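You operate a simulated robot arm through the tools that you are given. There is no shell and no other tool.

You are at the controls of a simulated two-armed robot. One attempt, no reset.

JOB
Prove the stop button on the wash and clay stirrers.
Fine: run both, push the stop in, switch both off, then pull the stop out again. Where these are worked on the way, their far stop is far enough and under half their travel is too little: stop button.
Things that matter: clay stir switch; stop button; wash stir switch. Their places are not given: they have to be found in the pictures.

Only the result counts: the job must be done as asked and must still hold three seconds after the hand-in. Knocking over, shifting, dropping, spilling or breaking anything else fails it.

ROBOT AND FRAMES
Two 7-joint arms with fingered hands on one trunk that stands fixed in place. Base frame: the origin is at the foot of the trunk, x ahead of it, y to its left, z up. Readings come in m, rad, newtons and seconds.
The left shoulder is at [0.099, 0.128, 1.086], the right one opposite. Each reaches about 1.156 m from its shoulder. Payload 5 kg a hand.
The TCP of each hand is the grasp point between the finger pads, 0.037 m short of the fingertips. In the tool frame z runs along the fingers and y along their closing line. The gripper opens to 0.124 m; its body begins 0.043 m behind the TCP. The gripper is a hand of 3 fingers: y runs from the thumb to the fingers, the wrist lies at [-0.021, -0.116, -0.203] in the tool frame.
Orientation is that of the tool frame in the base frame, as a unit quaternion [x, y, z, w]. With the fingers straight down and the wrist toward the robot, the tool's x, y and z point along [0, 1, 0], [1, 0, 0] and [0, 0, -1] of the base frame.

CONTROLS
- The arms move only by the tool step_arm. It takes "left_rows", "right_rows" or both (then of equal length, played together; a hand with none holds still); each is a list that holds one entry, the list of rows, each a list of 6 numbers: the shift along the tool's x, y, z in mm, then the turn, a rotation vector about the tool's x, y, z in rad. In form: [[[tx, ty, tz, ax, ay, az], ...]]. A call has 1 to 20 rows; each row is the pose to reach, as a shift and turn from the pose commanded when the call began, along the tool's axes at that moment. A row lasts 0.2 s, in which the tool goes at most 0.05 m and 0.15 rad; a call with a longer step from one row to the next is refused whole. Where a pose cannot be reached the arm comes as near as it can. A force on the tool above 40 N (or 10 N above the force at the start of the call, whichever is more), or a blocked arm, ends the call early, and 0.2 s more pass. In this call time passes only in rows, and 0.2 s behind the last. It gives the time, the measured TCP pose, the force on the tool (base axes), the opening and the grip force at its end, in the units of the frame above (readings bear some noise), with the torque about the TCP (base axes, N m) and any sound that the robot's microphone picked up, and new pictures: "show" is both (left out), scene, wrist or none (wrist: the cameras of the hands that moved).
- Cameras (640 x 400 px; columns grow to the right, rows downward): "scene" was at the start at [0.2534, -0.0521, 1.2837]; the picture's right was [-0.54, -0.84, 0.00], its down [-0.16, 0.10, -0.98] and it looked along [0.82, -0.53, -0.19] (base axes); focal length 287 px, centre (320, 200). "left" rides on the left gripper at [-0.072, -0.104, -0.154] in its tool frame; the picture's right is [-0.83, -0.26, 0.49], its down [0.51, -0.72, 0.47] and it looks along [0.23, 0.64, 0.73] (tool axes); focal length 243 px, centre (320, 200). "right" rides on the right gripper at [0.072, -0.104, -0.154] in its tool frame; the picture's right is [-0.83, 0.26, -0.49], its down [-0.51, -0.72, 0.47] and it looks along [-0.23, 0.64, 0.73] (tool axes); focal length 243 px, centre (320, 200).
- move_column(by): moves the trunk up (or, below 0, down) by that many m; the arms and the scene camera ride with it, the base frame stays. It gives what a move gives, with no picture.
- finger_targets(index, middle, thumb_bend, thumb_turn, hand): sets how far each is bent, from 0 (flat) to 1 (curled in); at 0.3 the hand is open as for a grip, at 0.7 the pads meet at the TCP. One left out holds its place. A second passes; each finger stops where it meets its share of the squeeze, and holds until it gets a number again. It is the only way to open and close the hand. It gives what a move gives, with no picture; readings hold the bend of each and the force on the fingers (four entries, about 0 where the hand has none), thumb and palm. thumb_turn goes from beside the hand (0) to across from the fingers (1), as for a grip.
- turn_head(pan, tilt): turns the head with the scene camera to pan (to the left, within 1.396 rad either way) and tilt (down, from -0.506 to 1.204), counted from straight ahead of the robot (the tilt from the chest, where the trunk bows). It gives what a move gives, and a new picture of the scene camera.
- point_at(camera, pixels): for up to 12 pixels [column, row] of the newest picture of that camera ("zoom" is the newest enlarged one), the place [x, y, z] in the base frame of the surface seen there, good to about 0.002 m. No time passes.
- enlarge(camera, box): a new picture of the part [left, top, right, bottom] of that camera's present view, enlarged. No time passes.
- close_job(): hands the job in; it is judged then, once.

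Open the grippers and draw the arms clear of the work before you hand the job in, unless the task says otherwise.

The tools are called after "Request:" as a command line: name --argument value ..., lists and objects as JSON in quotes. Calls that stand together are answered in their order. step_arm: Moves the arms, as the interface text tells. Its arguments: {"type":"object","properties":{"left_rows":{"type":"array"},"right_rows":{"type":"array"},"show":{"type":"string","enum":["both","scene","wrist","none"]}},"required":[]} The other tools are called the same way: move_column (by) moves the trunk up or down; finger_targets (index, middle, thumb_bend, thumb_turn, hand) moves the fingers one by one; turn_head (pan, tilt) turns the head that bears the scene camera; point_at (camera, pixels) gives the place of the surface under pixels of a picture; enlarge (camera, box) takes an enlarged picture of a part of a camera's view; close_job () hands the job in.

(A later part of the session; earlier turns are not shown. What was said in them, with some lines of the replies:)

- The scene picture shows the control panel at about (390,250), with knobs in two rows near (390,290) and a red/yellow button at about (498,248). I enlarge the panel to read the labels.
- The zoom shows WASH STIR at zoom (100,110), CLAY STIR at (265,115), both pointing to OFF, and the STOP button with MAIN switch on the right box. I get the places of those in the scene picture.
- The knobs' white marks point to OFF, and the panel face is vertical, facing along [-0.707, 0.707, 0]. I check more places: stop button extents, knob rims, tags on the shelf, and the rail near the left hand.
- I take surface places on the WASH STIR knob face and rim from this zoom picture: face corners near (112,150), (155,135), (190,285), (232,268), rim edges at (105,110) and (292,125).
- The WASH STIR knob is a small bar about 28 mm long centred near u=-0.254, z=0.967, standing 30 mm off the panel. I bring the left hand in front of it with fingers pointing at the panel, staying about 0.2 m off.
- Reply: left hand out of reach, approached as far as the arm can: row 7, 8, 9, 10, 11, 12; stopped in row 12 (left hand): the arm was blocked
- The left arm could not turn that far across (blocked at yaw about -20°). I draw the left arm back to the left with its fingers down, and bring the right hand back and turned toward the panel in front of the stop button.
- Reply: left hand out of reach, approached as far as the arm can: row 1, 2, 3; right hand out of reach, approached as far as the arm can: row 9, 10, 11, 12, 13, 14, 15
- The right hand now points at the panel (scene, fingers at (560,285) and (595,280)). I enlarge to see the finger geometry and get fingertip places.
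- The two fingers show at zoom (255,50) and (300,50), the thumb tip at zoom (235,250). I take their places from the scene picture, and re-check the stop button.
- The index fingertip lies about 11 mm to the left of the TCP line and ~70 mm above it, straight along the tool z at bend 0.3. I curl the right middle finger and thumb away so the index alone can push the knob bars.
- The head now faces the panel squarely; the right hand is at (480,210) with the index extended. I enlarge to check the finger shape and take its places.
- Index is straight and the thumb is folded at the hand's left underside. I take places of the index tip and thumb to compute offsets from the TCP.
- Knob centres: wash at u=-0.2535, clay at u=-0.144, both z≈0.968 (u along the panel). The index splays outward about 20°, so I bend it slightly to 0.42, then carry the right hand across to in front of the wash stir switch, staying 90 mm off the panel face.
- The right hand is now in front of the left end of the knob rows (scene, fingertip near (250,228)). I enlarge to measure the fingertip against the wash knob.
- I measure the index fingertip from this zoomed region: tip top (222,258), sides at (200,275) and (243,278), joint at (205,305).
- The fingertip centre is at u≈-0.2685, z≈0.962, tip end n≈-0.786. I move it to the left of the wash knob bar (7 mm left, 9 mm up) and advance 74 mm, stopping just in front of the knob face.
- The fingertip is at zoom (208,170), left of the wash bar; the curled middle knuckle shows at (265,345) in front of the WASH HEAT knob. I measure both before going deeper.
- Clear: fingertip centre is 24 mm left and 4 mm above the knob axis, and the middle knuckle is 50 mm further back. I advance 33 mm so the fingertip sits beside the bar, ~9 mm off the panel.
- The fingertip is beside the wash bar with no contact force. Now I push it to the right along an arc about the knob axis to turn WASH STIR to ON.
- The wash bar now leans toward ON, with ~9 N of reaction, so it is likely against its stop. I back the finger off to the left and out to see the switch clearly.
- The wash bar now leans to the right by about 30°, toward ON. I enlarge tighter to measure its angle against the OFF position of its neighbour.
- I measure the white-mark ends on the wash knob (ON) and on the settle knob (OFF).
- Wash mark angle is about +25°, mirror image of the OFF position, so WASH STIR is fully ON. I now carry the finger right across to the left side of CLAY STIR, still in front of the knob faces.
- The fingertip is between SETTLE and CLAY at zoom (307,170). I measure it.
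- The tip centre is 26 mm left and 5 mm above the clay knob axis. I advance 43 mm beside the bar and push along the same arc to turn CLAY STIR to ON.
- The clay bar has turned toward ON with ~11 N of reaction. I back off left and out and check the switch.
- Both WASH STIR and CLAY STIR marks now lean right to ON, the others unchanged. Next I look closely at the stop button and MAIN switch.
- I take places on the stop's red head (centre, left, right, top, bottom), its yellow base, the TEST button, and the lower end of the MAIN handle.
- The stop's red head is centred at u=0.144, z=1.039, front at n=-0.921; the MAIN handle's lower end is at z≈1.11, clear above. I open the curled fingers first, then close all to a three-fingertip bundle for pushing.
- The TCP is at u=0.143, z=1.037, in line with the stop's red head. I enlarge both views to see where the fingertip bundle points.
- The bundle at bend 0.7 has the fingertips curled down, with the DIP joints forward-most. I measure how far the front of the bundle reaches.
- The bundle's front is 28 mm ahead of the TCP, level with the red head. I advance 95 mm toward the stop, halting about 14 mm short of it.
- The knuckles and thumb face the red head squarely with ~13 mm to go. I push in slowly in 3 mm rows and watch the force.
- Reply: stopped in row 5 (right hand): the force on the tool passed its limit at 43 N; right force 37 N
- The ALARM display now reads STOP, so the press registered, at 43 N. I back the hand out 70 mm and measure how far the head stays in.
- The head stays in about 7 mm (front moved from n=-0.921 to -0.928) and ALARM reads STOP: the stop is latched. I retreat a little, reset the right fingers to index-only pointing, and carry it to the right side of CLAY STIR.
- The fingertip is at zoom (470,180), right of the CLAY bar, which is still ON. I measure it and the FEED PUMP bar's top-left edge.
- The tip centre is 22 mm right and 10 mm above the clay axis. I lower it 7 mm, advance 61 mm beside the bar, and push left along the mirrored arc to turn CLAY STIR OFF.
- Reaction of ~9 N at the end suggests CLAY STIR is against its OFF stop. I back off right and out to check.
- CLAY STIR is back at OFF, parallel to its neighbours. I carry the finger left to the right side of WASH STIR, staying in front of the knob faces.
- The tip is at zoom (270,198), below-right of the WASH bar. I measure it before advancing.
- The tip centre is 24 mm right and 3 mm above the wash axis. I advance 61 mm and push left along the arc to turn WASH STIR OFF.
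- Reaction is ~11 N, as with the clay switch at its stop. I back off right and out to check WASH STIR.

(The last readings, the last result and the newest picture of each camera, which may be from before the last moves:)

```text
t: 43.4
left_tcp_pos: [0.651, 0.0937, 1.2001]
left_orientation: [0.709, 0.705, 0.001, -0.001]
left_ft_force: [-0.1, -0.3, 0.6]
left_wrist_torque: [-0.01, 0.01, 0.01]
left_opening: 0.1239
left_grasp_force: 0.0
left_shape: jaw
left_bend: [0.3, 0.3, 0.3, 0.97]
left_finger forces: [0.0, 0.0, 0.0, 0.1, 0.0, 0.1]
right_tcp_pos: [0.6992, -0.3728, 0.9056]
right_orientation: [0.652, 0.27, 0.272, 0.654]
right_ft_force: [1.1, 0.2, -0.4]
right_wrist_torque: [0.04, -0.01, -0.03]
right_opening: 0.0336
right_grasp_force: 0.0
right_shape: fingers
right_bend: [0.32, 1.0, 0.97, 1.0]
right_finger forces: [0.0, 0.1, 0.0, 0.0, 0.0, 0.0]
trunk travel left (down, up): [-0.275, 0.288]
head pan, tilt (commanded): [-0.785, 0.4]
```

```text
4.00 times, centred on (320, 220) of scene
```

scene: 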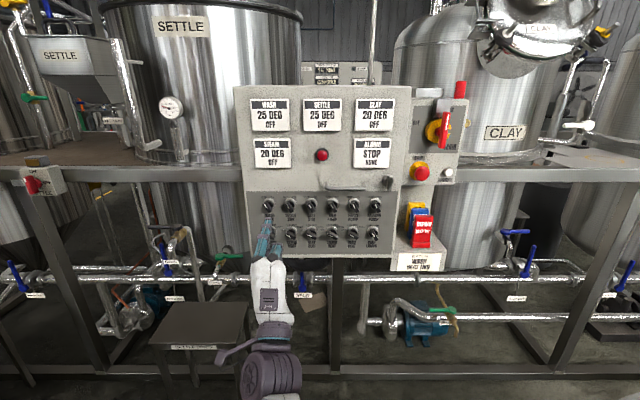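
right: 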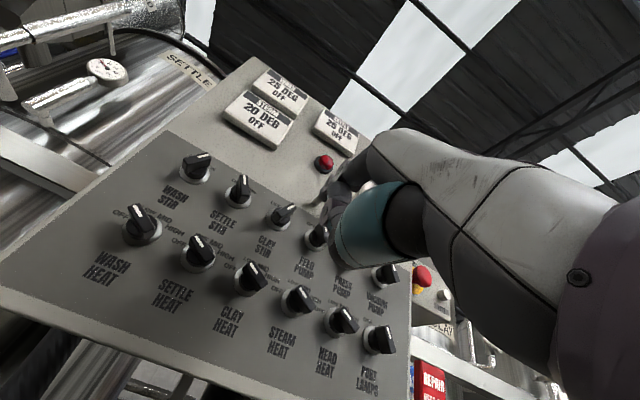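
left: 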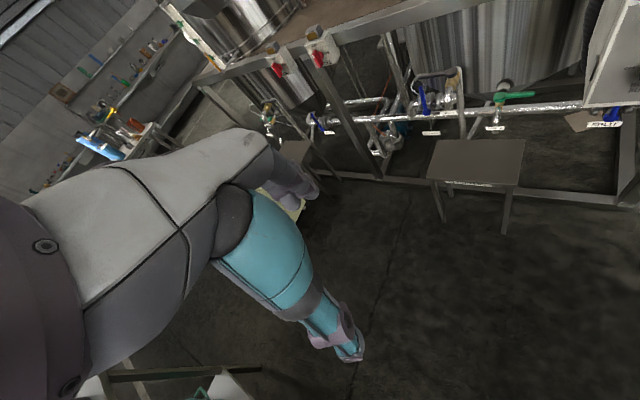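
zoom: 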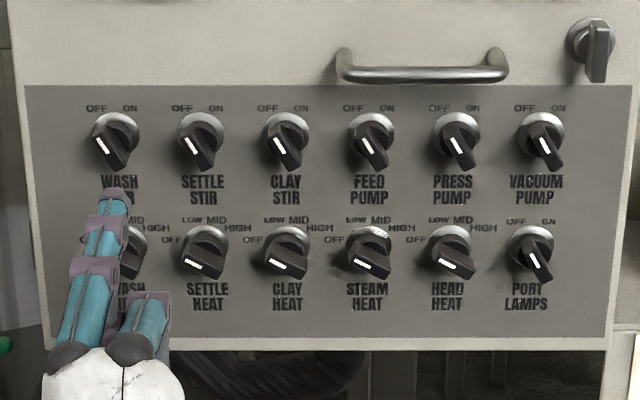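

WASH STIR and CLAY STIR are both OFF, and every other knob is unchanged. Next the stop must be pulled out: I open the right hand partway (bend 0.5) and carry it in front of the stop button.

Request:
finger_targets --hand "right" --index 0.3 --middle 0.3 --thumb_bend 0.3 --thumb_turn 1.0

Request:
finger_targets --hand "right" --index 0.5 --middle 0.5 --thumb_bend 0.5

Request:
step_arm --right_rows '[[[-37.5, 13.3, 0, 0, 0, 0], [-75, 26.7, 0, 0, 0, 0], [-112.4, 40, 0, 0, 0, 0], [-150, 53.4, 0, 0, 0, 0], [-187.4, 66.7, 0, 0, 0, 0], [-225, 80, 0, 0, 0, 0], [-262.4, 93.4, 0, 0, 0, 0], [-300, 106.7, 0, 0, 0, 0], [-337.3, 120, 0, 0, 0, 0], [-374.8, 133.4, 0, 0, 0, 0]]]' --show "both"

Request:
enlarge --camera "scene" --box '[400, 135, 512, 205]'

Request:
enlarge --camera "right" --box '[220, 190, 412, 310]'

```text
t: 44.4
left_tcp_pos: [0.6526, 0.0944, 1.1997]
left_orientation: [0.709, 0.705, 0.001, -0.002]
left_ft_force: [-0.3, 0.6, 0.0]
left_wrist_torque: [0.01, -0.04, -0.02]
left_opening: 0.1238
left_grasp_force: 0.1
left_shape: jaw
left_bend: [0.3, 0.3, 0.3, 0.97]
left_finger forces: [0.1, 0.0, 0.0, 0.1, 0.0, 0.0]
right_tcp_pos: [0.7008, -0.3735, 0.9045]
right_orientation: [0.653, 0.271, 0.271, 0.653]
right_ft_force: [0.4, -0.2, 0.2]
right_wrist_torque: [-0.02, 0.03, -0.01]
right_opening: 0.1284
right_grasp_force: 0.1
right_shape: fingers
right_bend: [0.3, 0.3, 0.3, 0.98]
right_finger forces: [0.0, 0.0, 0.0, 0.1, 0.1, 0.0]
trunk travel left (down, up): [-0.275, 0.288]
head pan, tilt (commanded): [-0.785, 0.4]
```

```text
t: 45.4
left_tcp_pos: [0.651, 0.094, 1.1999]
left_orientation: [0.709, 0.705, 0.001, -0.001]
left_ft_force: [0.6, 0.0, -0.4]
left_wrist_torque: [0.02, 0.0, 0.01]
left_opening: 0.1241
left_grasp_force: 0.0
left_shape: jaw
left_bend: [0.3, 0.3, 0.3, 0.97]
left_finger forces: [0.0, 0.1, 0.0, 0.0, 0.1, 0.0]
right_tcp_pos: [0.7012, -0.3731, 0.9026]
right_orientation: [0.652, 0.271, 0.272, 0.654]
right_ft_force: [0.6, 0.3, 1.0]
right_wrist_torque: [-0.02, -0.02, -0.05]
right_opening: 0.0683
right_grasp_force: 0.1
right_shape: fingers
right_bend: [0.5, 0.5, 0.5, 1.0]
right_finger forces: [0.1, 0.0, 0.0, 0.0, 0.1, 0.0]
trunk travel left (down, up): [-0.275, 0.288]
head pan, tilt (commanded): [-0.785, 0.4]
```

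```text
t: 47.5
left_tcp_pos: [0.6509, 0.0932, 1.2011]
left_orientation: [0.709, 0.705, 0.002, -0.001]
left_ft_force: [-0.2, -0.4, -0.4]
left_wrist_torque: [0.0, -0.03, 0.02]
left_opening: 0.1239
left_grasp_force: 0.0
left_shape: jaw
left_bend: [0.3, 0.3, 0.3, 0.97]
left_finger forces: [0.0, 0.1, 0.0, 0.0, 0.1, 0.0]
right_tcp_pos: [0.4345, -0.6385, 1.0385]
right_orientation: [0.653, 0.27, 0.271, 0.653]
right_ft_force: [-0.2, -0.4, 0.4]
right_wrist_torque: [0.01, -0.01, 0.01]
right_opening: 0.0679
right_grasp_force: 0.2
right_shape: fingers
right_bend: [0.5, 0.5, 0.5, 1.0]
right_finger forces: [0.0, 0.1, 0.0, 0.1, 0.1, 0.0]
trunk travel left (down, up): [-0.275, 0.288]
head pan, tilt (commanded): [-0.785, 0.4]
```

scene: 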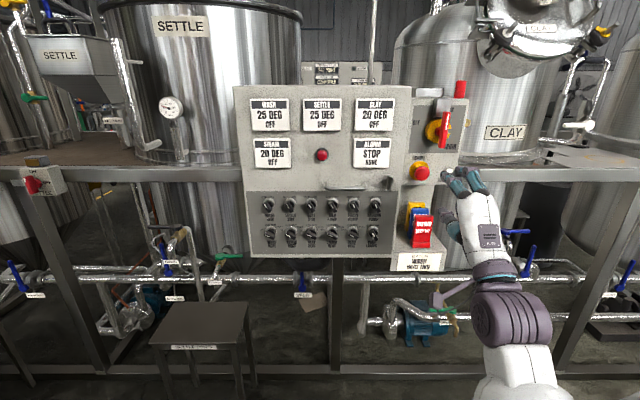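
right: 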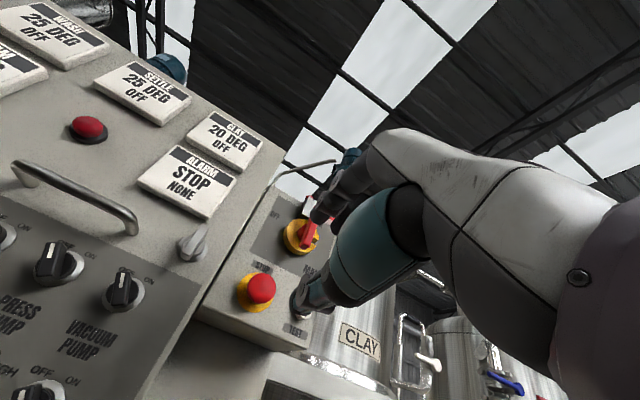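

```text
5.71 times, centred on (456, 170) of scene
```

zoom: 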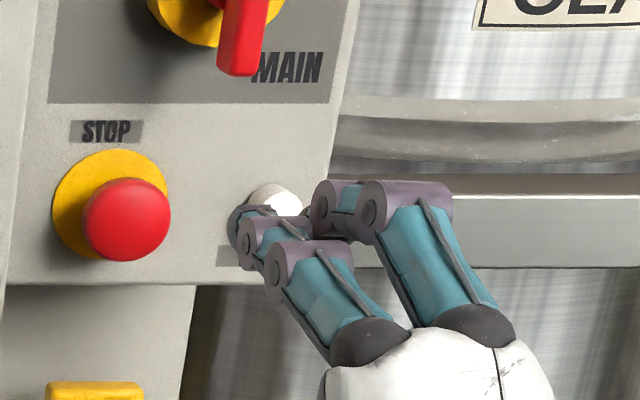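

```text
3.33 times, centred on (316, 250) of right
```

zoom: 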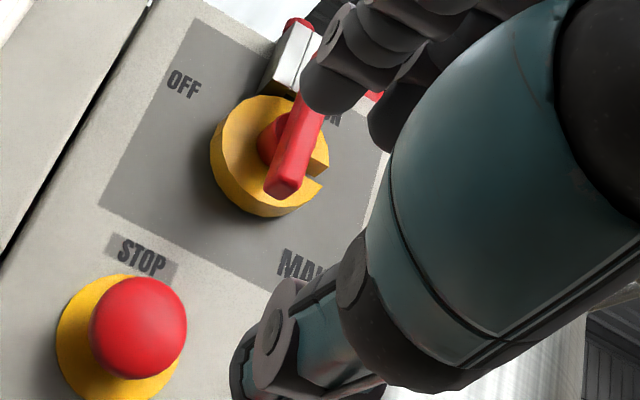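

I measure the index and middle joints at bend 0.5 to check clearances to the MAIN handle and the reach of the tips.

Request:
point_at --camera "scene" --pixels '[[442.3, 172.3], [442, 176], [445, 174.6], [447, 174], [453, 178.5], [459, 167.5], [470, 167.8], [465, 167.5], [413, 203.5], [420, 209], [425, 217], [404, 150]]'

Request:
point_at --camera "zoom" --pixels '[[325, 80], [310, 95], [280, 325], [245, 375], [345, 50], [255, 395]]'

```text
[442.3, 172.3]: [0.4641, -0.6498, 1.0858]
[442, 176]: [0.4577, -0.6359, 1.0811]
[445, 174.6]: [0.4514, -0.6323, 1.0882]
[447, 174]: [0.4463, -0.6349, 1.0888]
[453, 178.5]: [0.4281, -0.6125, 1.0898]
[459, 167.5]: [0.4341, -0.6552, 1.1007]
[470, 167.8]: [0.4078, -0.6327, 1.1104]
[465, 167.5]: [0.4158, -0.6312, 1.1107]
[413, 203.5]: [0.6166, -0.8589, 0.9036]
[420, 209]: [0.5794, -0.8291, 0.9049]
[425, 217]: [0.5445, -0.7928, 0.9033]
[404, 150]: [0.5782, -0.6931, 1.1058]
```

```text
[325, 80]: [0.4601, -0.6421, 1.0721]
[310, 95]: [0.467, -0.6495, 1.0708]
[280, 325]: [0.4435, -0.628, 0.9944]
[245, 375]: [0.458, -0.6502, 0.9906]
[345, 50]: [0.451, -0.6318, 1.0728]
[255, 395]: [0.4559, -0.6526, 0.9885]
```

The middle finger's PIP would pass right under the MAIN handle (z≈1.11) in this pose. I roll the hand 0.4 rad counter-clockwise so the fingers come in upper-left of the stop and the thumb lower-right, then advance 110 mm.

Request:
step_arm --right_rows '[[[0, 0, 0, 0, 0, -0.133], [0, 0, 0, 0, 0, -0.267], [0, 0, 0, 0, 0, -0.4], [0, 0, 25, 0, 0, -0.4], [0, 0, 50, 0, 0, -0.4], [0, 0, 75, 0, 0, -0.4], [0, 0, 95, 0, 0, -0.4], [0, 0, 110, 0, 0, -0.4]]]' --show "both"

Request:
enlarge --camera "scene" --box '[390, 135, 486, 195]'

Request:
enlarge --camera "right" --box '[220, 190, 412, 310]'

```text
t: 49.4
left_tcp_pos: [0.651, 0.0947, 1.1994]
left_orientation: [0.709, 0.706, 0.0, -0.002]
left_ft_force: [-1.0, 0.7, -0.9]
left_wrist_torque: [0.0, -0.03, 0.03]
left_opening: 0.1242
left_grasp_force: 0.1
left_shape: jaw
left_bend: [0.3, 0.3, 0.3, 0.97]
left_finger forces: [0.0, 0.0, 0.0, 0.0, 0.1, 0.0]
right_tcp_pos: [0.5135, -0.7173, 1.0386]
right_orientation: [0.586, 0.395, 0.136, 0.694]
right_ft_force: [1.2, 1.0, -0.4]
right_wrist_torque: [0.0, 0.0, 0.01]
right_opening: 0.0681
right_grasp_force: 0.0
right_shape: fingers
right_bend: [0.5, 0.5, 0.5, 1.0]
right_finger forces: [0.1, 0.1, 0.0, 0.1, 0.0, 0.0]
trunk travel left (down, up): [-0.275, 0.288]
head pan, tilt (commanded): [-0.785, 0.4]
```

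scene: 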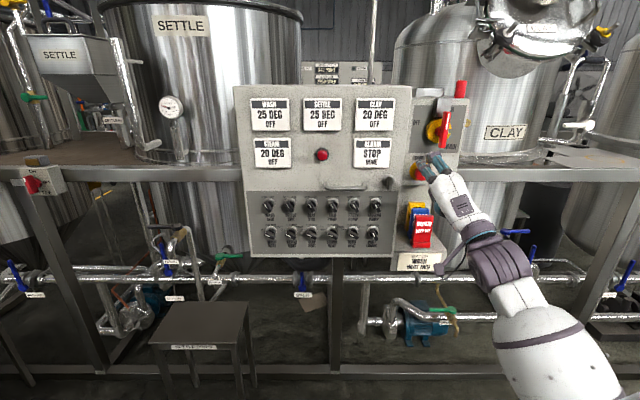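
right: 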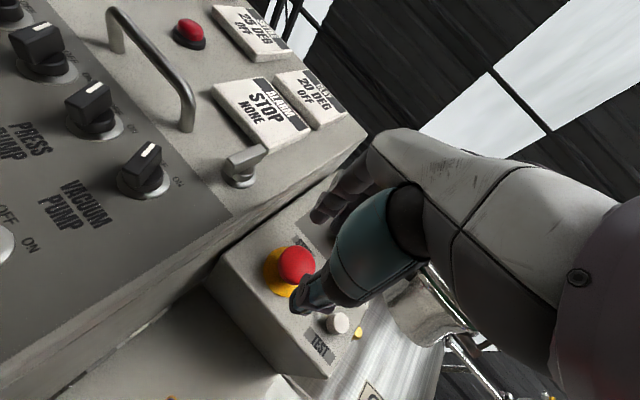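

```text
6.67 times, centred on (438, 165) of scene
```

zoom: 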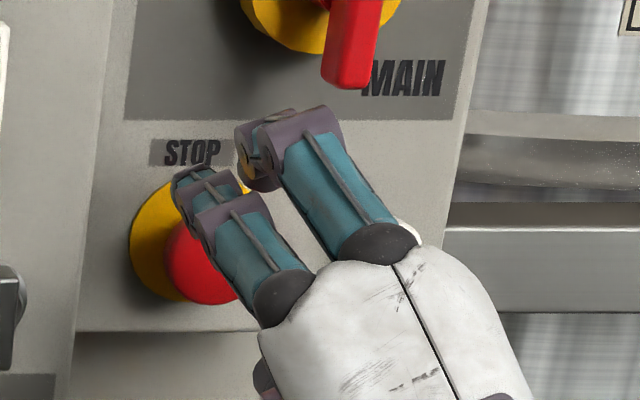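

```text
3.33 times, centred on (316, 250) of right
```

zoom: 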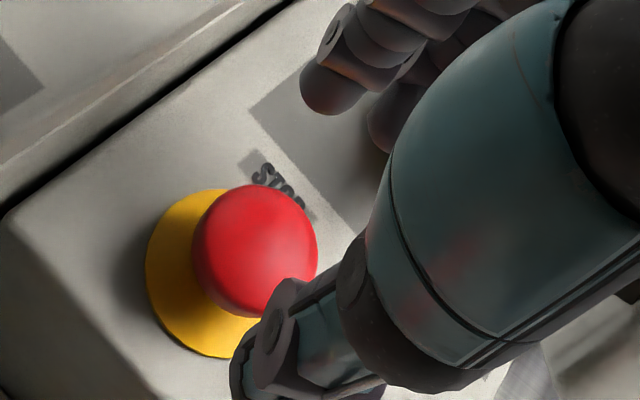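

Fingers sit upper-left and the thumb lower-right of the red head. I measure their positions relative to the head and the MAIN handle before going further.

Request:
point_at --camera "scene" --pixels '[[418.5, 161.7], [416.5, 164.5], [423, 164], [429.3, 152.5], [427, 156], [435, 152], [440.5, 154.5], [428, 168], [441.5, 147]]'

Request:
point_at --camera "zoom" --pixels '[[325, 85], [315, 100], [390, 130], [275, 325], [245, 375], [290, 300], [255, 250]]'

```text
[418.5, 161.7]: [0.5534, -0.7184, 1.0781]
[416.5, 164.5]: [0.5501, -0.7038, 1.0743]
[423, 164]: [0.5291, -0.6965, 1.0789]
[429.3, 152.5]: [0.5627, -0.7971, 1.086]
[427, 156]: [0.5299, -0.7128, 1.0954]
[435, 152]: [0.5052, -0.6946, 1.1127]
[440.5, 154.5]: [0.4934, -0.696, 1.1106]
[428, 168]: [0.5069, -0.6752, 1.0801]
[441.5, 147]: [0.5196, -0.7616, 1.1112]
```

```text
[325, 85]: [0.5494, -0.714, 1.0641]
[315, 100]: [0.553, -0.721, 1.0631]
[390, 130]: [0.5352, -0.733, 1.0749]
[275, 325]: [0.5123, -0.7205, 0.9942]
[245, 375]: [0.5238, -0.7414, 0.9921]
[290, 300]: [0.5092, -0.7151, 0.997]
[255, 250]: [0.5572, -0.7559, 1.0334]
```

Clearances hold: the middle's right edge is ~19 mm left of the MAIN handle and the index ~25 mm right of the cabinet wall. I advance 46 mm so the tips straddle the red head just short of the yellow base.

Request:
step_arm --right_rows '[[[0, 0, 12, 0, 0, 0], [0, 0, 24, 0, 0, 0], [0, 0, 36, 0, 0, 0], [0, 0, 46, 0, 0, 0]]]' --show "both"

Request:
enlarge --camera "scene" --box '[390, 135, 486, 195]'

Request:
enlarge --camera "right" --box '[220, 190, 412, 310]'

```text
t: 50.4
left_tcp_pos: [0.6522, 0.0943, 1.1985]
left_orientation: [0.709, 0.705, 0.0, -0.001]
left_ft_force: [0.4, -0.4, 0.5]
left_wrist_torque: [-0.04, 0.02, 0.01]
left_opening: 0.1238
left_grasp_force: 0.0
left_shape: jaw
left_bend: [0.3, 0.3, 0.3, 0.97]
left_finger forces: [0.0, 0.0, 0.0, 0.1, 0.1, 0.0]
right_tcp_pos: [0.5464, -0.7485, 1.0381]
right_orientation: [0.586, 0.395, 0.136, 0.694]
right_ft_force: [0.2, -0.6, 0.5]
right_wrist_torque: [0.0, 0.01, 0.0]
right_opening: 0.0682
right_grasp_force: 0.1
right_shape: fingers
right_bend: [0.5, 0.5, 0.5, 1.0]
right_finger forces: [0.0, 0.1, 0.0, 0.0, 0.0, 0.1]
trunk travel left (down, up): [-0.275, 0.288]
head pan, tilt (commanded): [-0.785, 0.4]
```

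scene: 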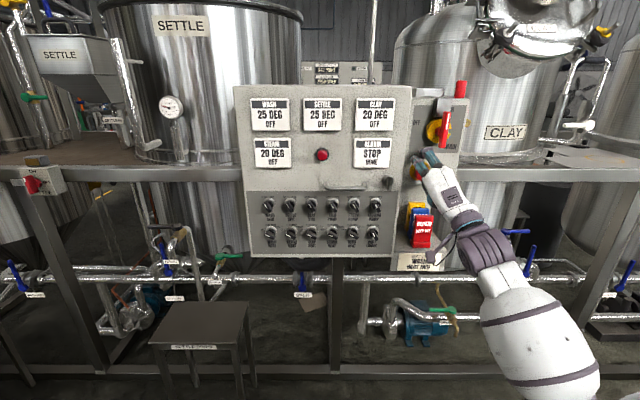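
right: 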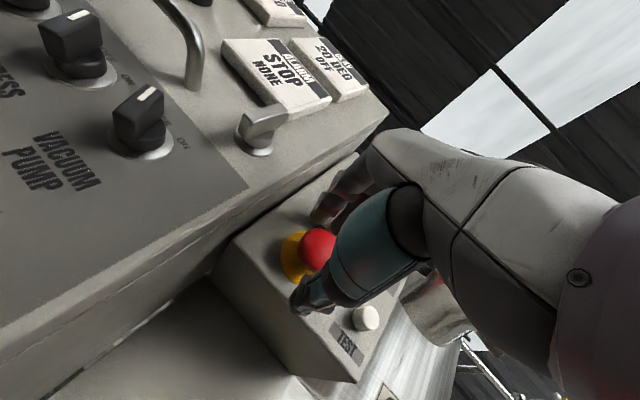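

```text
6.67 times, centred on (438, 165) of scene
```

zoom: 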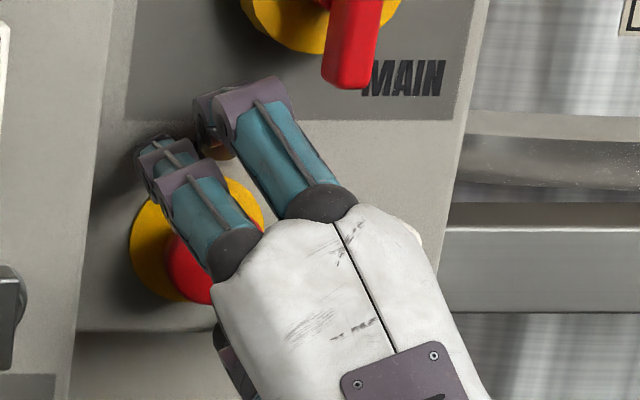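

```text
3.33 times, centred on (316, 250) of right
```

zoom: 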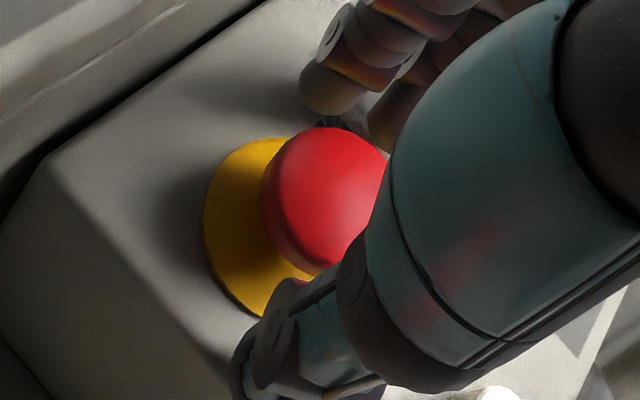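

The head sits between the fingers and thumb with no contact yet. I close all three digits onto it.

Request:
finger_targets --hand "right" --index 0.7 --middle 0.7 --thumb_bend 0.7

Request:
enlarge --camera "right" --box '[220, 190, 412, 310]'

Request:
enlarge --camera "scene" --box '[390, 135, 486, 195]'

```text
t: 51.4
left_tcp_pos: [0.6527, 0.0944, 1.2011]
left_orientation: [0.708, 0.706, 0.001, -0.002]
left_ft_force: [-0.3, -0.2, -0.2]
left_wrist_torque: [-0.01, -0.01, 0.0]
left_opening: 0.1242
left_grasp_force: 0.1
left_shape: jaw
left_bend: [0.3, 0.3, 0.3, 0.97]
left_finger forces: [0.0, 0.1, 0.1, 0.0, 0.0, 0.0]
right_tcp_pos: [0.5467, -0.7491, 1.0386]
right_orientation: [0.586, 0.395, 0.136, 0.694]
right_ft_force: [1.5, -2.5, 3.0]
right_wrist_torque: [-0.04, -0.08, -0.03]
right_opening: 0.0351
right_grasp_force: 13.3
right_shape: fingers
right_bend: [0.62, 0.66, 0.62, 1.0]
right_finger forces: [8.7, 5.1, 0.1, 0.0, 12.7, 0.0]
trunk travel left (down, up): [-0.275, 0.288]
head pan, tilt (commanded): [-0.785, 0.4]
```

```text
3.33 times, centred on (316, 250) of right
```

zoom: 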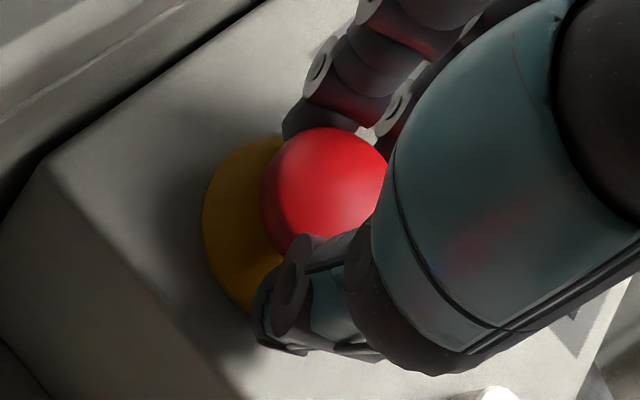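

```text
6.67 times, centred on (438, 165) of scene
```

zoom: 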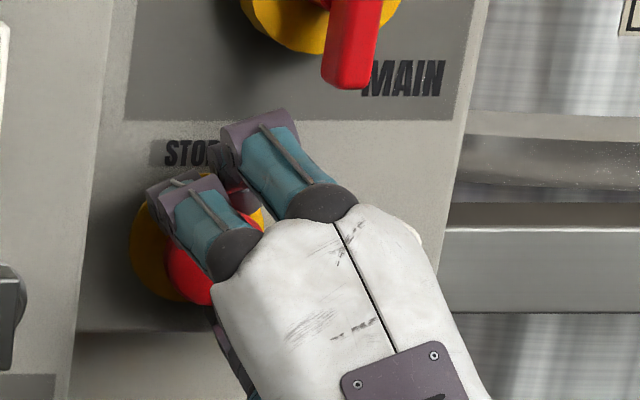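

The digits hold the red head with about 13 N (opening 35 mm). I pull straight back in small steps and watch the force and the ALARM display.

Request:
step_arm --right_rows '[[[0, 0, -2, 0, 0, 0], [0, 0, -4, 0, 0, 0], [0, 0, -6, 0, 0, 0], [0, 0, -8, 0, 0, 0], [0, 0, -10, 0, 0, 0], [0, 0, -12, 0, 0, 0]]]' --show "both"

Request:
enlarge --camera "right" --box '[220, 190, 412, 310]'

```text
t: 52.8
left_tcp_pos: [0.6528, 0.0925, 1.1993]
left_orientation: [0.709, 0.705, 0.001, -0.003]
left_ft_force: [-0.6, 0.3, 0.5]
left_wrist_torque: [-0.01, 0.01, -0.01]
left_opening: 0.124
left_grasp_force: 0.1
left_shape: jaw
left_bend: [0.3, 0.3, 0.3, 0.97]
left_finger forces: [0.0, 0.0, 0.0, 0.0, 0.0, 0.1]
right_tcp_pos: [0.5387, -0.7418, 1.0365]
right_orientation: [0.587, 0.395, 0.135, 0.694]
right_ft_force: [14.7, -19.7, 9.3]
right_wrist_torque: [-0.06, -0.2, -0.11]
right_opening: 0.036
right_grasp_force: 15.5
right_shape: fingers
right_bend: [0.6, 0.66, 0.62, 1.0]
right_finger forces: [12.2, 9.2, 0.0, 0.0, 10.1, 0.0]
trunk travel left (down, up): [-0.275, 0.288]
head pan, tilt (commanded): [-0.785, 0.4]
```

scene: 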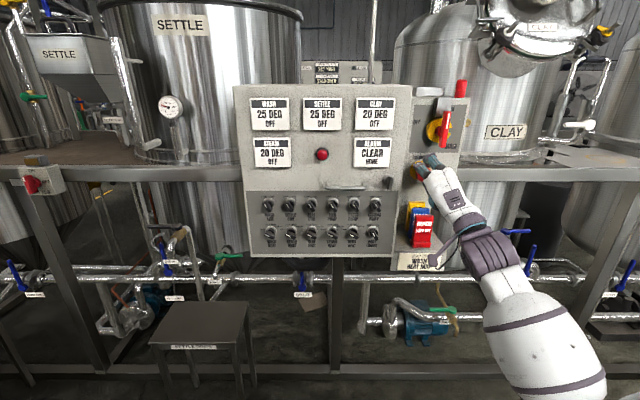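
right: 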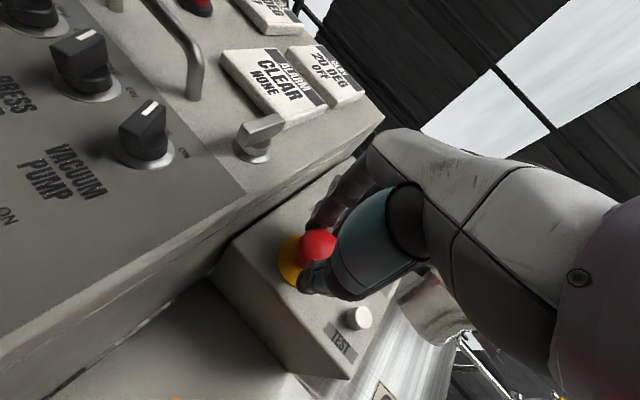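

```text
3.33 times, centred on (316, 250) of right
```

zoom: 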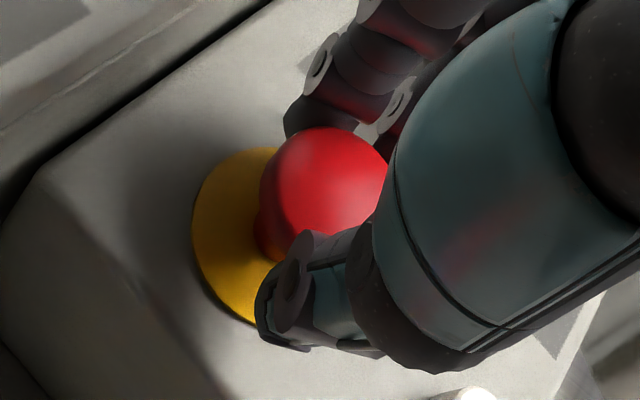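

The ALARM display reads CLEAR and the head has come out ~10 mm with 24 N tension at its outer stop. I open the digits to release it.

Request:
finger_targets --hand "right" --index 0.48 --middle 0.5 --thumb_bend 0.48

Request:
enlarge --camera "right" --box '[220, 190, 412, 310]'

Request:
enlarge --camera "scene" --box '[390, 135, 486, 195]'

```text
t: 53.8
left_tcp_pos: [0.6524, 0.0939, 1.1991]
left_orientation: [0.709, 0.706, 0.001, -0.001]
left_ft_force: [0.3, -0.4, 0.7]
left_wrist_torque: [0.03, -0.02, -0.03]
left_opening: 0.1242
left_grasp_force: 0.1
left_shape: jaw
left_bend: [0.3, 0.3, 0.3, 0.97]
left_finger forces: [0.0, 0.1, 0.0, 0.0, 0.1, 0.0]
right_tcp_pos: [0.5378, -0.7387, 1.0381]
right_orientation: [0.586, 0.396, 0.136, 0.694]
right_ft_force: [-0.3, 0.6, 0.7]
right_wrist_torque: [0.0, 0.0, -0.02]
right_opening: 0.0731
right_grasp_force: 0.2
right_shape: fingers
right_bend: [0.48, 0.5, 0.48, 1.0]
right_finger forces: [0.0, 0.1, 0.0, 0.0, 0.0, 0.0]
trunk travel left (down, up): [-0.275, 0.288]
head pan, tilt (commanded): [-0.785, 0.4]
```

```text
3.33 times, centred on (316, 250) of right
```

zoom: 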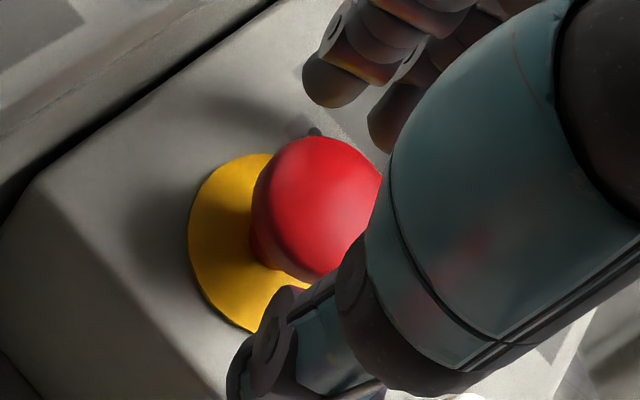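

```text
6.67 times, centred on (438, 165) of scene
```

zoom: 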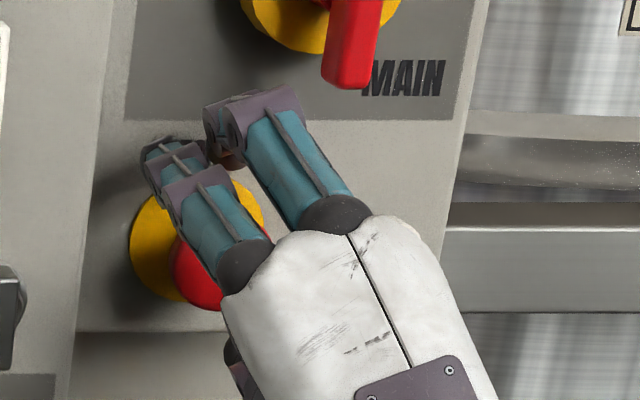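

The head is free of all digits and stays out, forces near zero. I draw the right hand straight back 180 mm.

Request:
step_arm --right_rows '[[[0, 0, -12, 0, 0, 0], [0, 0, -27, 0, 0, 0], [0, 0, -45, 0, 0, 0], [0, 0, -70, 0, 0, 0], [0, 0, -100, 0, 0, 0], [0, 0, -130, 0, 0, 0], [0, 0, -155, 0, 0, 0], [0, 0, -180, 0, 0, 0]]]' --show "both"

Request:
enlarge --camera "scene" --box '[396, 140, 468, 185]'

Request:
point_at --camera "scene" --pixels '[[423.2, 174.4], [422, 173], [425, 172], [413, 172]]'

Request:
enlarge --camera "scene" --box '[230, 80, 470, 280]'

```text
t: 55.5
left_tcp_pos: [0.6519, 0.0966, 1.1998]
left_orientation: [0.709, 0.705, 0.002, -0.002]
left_ft_force: [-0.3, -0.5, 1.7]
left_wrist_torque: [-0.01, -0.01, 0.0]
left_opening: 0.124
left_grasp_force: 0.0
left_shape: jaw
left_bend: [0.3, 0.3, 0.3, 0.97]
left_finger forces: [0.0, 0.0, 0.0, 0.1, 0.0, 0.0]
right_tcp_pos: [0.4101, -0.6132, 1.0399]
right_orientation: [0.586, 0.395, 0.137, 0.695]
right_ft_force: [-0.3, 0.1, 0.3]
right_wrist_torque: [0.01, 0.02, 0.01]
right_opening: 0.0733
right_grasp_force: 0.1
right_shape: fingers
right_bend: [0.48, 0.5, 0.48, 1.0]
right_finger forces: [0.0, 0.0, 0.1, 0.0, 0.0, 0.0]
trunk travel left (down, up): [-0.275, 0.288]
head pan, tilt (commanded): [-0.785, 0.4]
```

scene: 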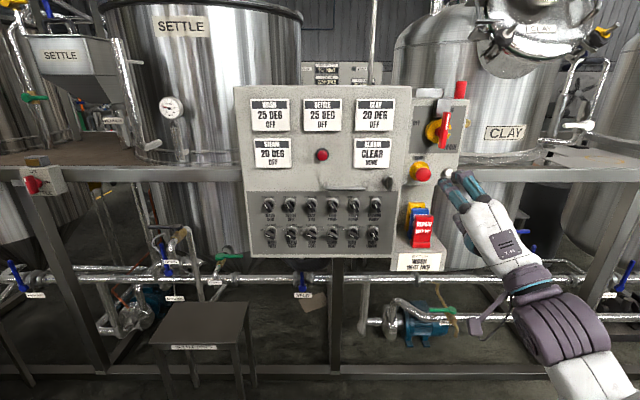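
right: 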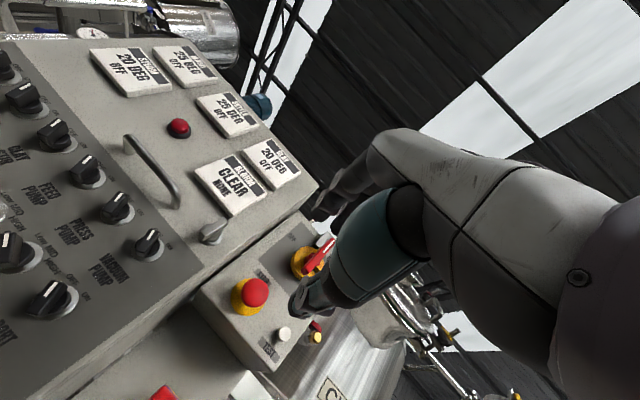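

```text
8.89 times, centred on (432, 162) of scene
```

zoom: 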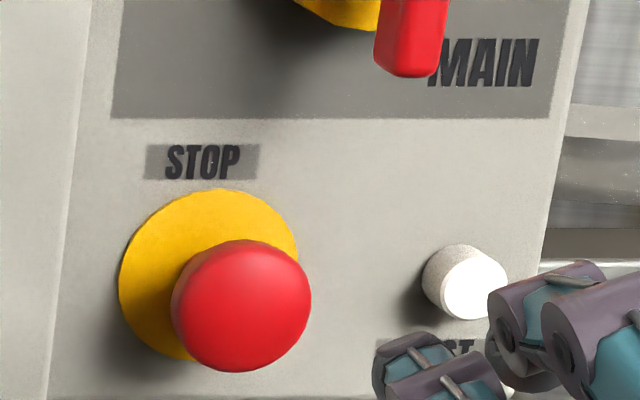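

```text
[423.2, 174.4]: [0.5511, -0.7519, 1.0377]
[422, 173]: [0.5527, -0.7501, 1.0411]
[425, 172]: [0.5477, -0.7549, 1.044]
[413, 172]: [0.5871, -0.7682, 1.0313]
```

```text
2.00 times, centred on (350, 180) of scene
```

zoom: 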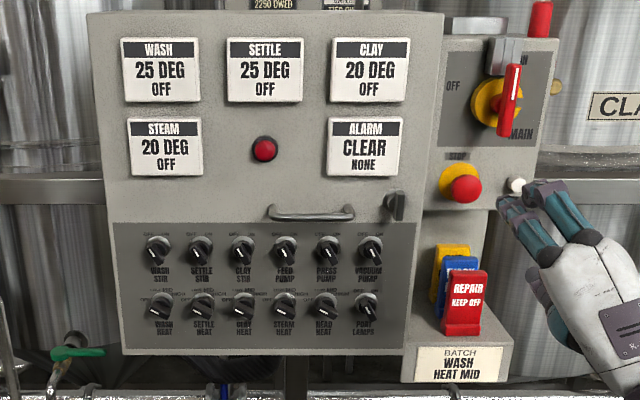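

The stop's front is back at n=-0.921 as at the start, ALARM reads CLEAR, all knobs are at OFF and MAIN is untouched. I open the right hand fully and draw it a bit further from the panel.

Request:
finger_targets --hand "right" --index 0.3 --middle 0.3 --thumb_bend 0.3

Request:
step_arm --right_rows '[[[-10, 0, -12, 0, 0, 0], [-20, 0, -24, 0, 0, 0], [-30, 0, -36, 0, 0, 0], [-40, 0, -48, 0, 0, 0]]]' --show "scene"

Request:
enlarge --camera "scene" --box '[240, 185, 400, 255]'

```text
t: 56.5
left_tcp_pos: [0.653, 0.0946, 1.1991]
left_orientation: [0.709, 0.705, 0.001, -0.002]
left_ft_force: [-0.3, -0.3, -0.4]
left_wrist_torque: [0.0, 0.01, -0.03]
left_opening: 0.1241
left_grasp_force: 0.0
left_shape: jaw
left_bend: [0.3, 0.3, 0.3, 0.97]
left_finger forces: [0.0, 0.1, 0.0, 0.0, 0.1, 0.0]
right_tcp_pos: [0.4113, -0.6137, 1.0375]
right_orientation: [0.586, 0.394, 0.136, 0.694]
right_ft_force: [-0.7, -0.1, 0.5]
right_wrist_torque: [0.01, 0.01, -0.01]
right_opening: 0.1281
right_grasp_force: 0.1
right_shape: fingers
right_bend: [0.3, 0.3, 0.3, 0.98]
right_finger forces: [0.0, 0.0, 0.1, 0.1, 0.0, 0.0]
trunk travel left (down, up): [-0.275, 0.288]
head pan, tilt (commanded): [-0.785, 0.4]
```

```text
t: 57.5
left_tcp_pos: [0.6505, 0.0953, 1.1992]
left_orientation: [0.709, 0.705, 0.001, -0.001]
left_ft_force: [0.9, 0.0, 0.1]
left_wrist_torque: [0.01, -0.01, -0.01]
left_opening: 0.124
left_grasp_force: 0.0
left_shape: jaw
left_bend: [0.3, 0.3, 0.3, 0.97]
left_finger forces: [0.1, 0.0, 0.0, 0.0, 0.1, 0.0]
right_tcp_pos: [0.3547, -0.6273, 1.043]
right_orientation: [0.585, 0.395, 0.137, 0.695]
right_ft_force: [-0.6, 0.4, 0.3]
right_wrist_torque: [0.03, 0.03, 0.02]
right_opening: 0.128
right_grasp_force: 0.0
right_shape: fingers
right_bend: [0.3, 0.3, 0.3, 0.98]
right_finger forces: [0.0, 0.1, 0.1, 0.0, 0.0, 0.0]
right hand out of reach, approached as far as the arm can: row 1, 2, 3, 4
trunk travel left (down, up): [-0.275, 0.288]
head pan, tilt (commanded): [-0.785, 0.4]
```

scene: 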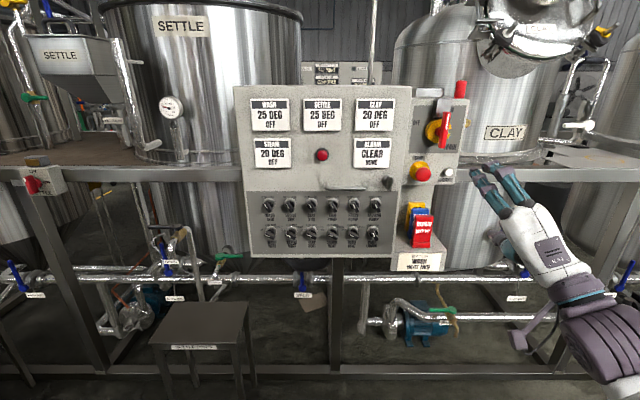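

```text
4.00 times, centred on (320, 220) of scene
```

zoom: 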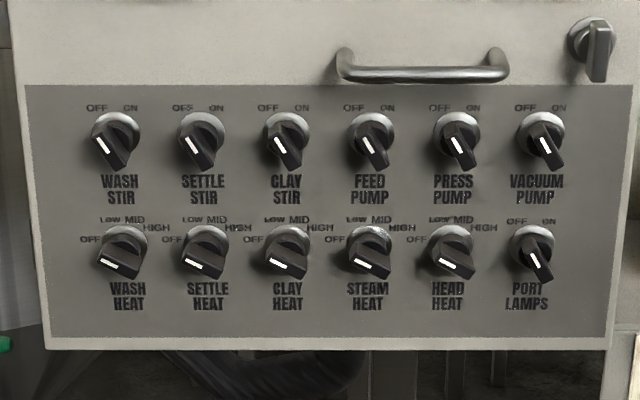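

All twelve switches show OFF, the stop is out, both hands are open and clear of the work. I hand the job in.

Request:
close_job

```text
The job is handed in.
```

The stop button test is done and handed in. I have no verdict back yet.

- **Run:** WASH STIR and CLAY STIR were both turned to ON and stayed there until the stop was pushed.
- **Stop in:** I pushed the button until it took 43 N and would go no further. It stayed in about 7 mm, and the ALARM display changed to STOP.
- **Switches off:** CLAY STIR and then WASH STIR were turned back to OFF while the stop was still in.
- **Stop out:** I gripped the button and pulled it back to its starting position. The ALARM display went back to CLEAR.

In the last pictures all twelve knobs read OFF, and the MAIN switch and the tags look undisturbed. Both hands are open and clear of the panel. I judged that the stirrers ran and stopped from the switch positions and the ALARM display alone. The pictures gave no view of the stirrers turning, and the microphone reported no sound.
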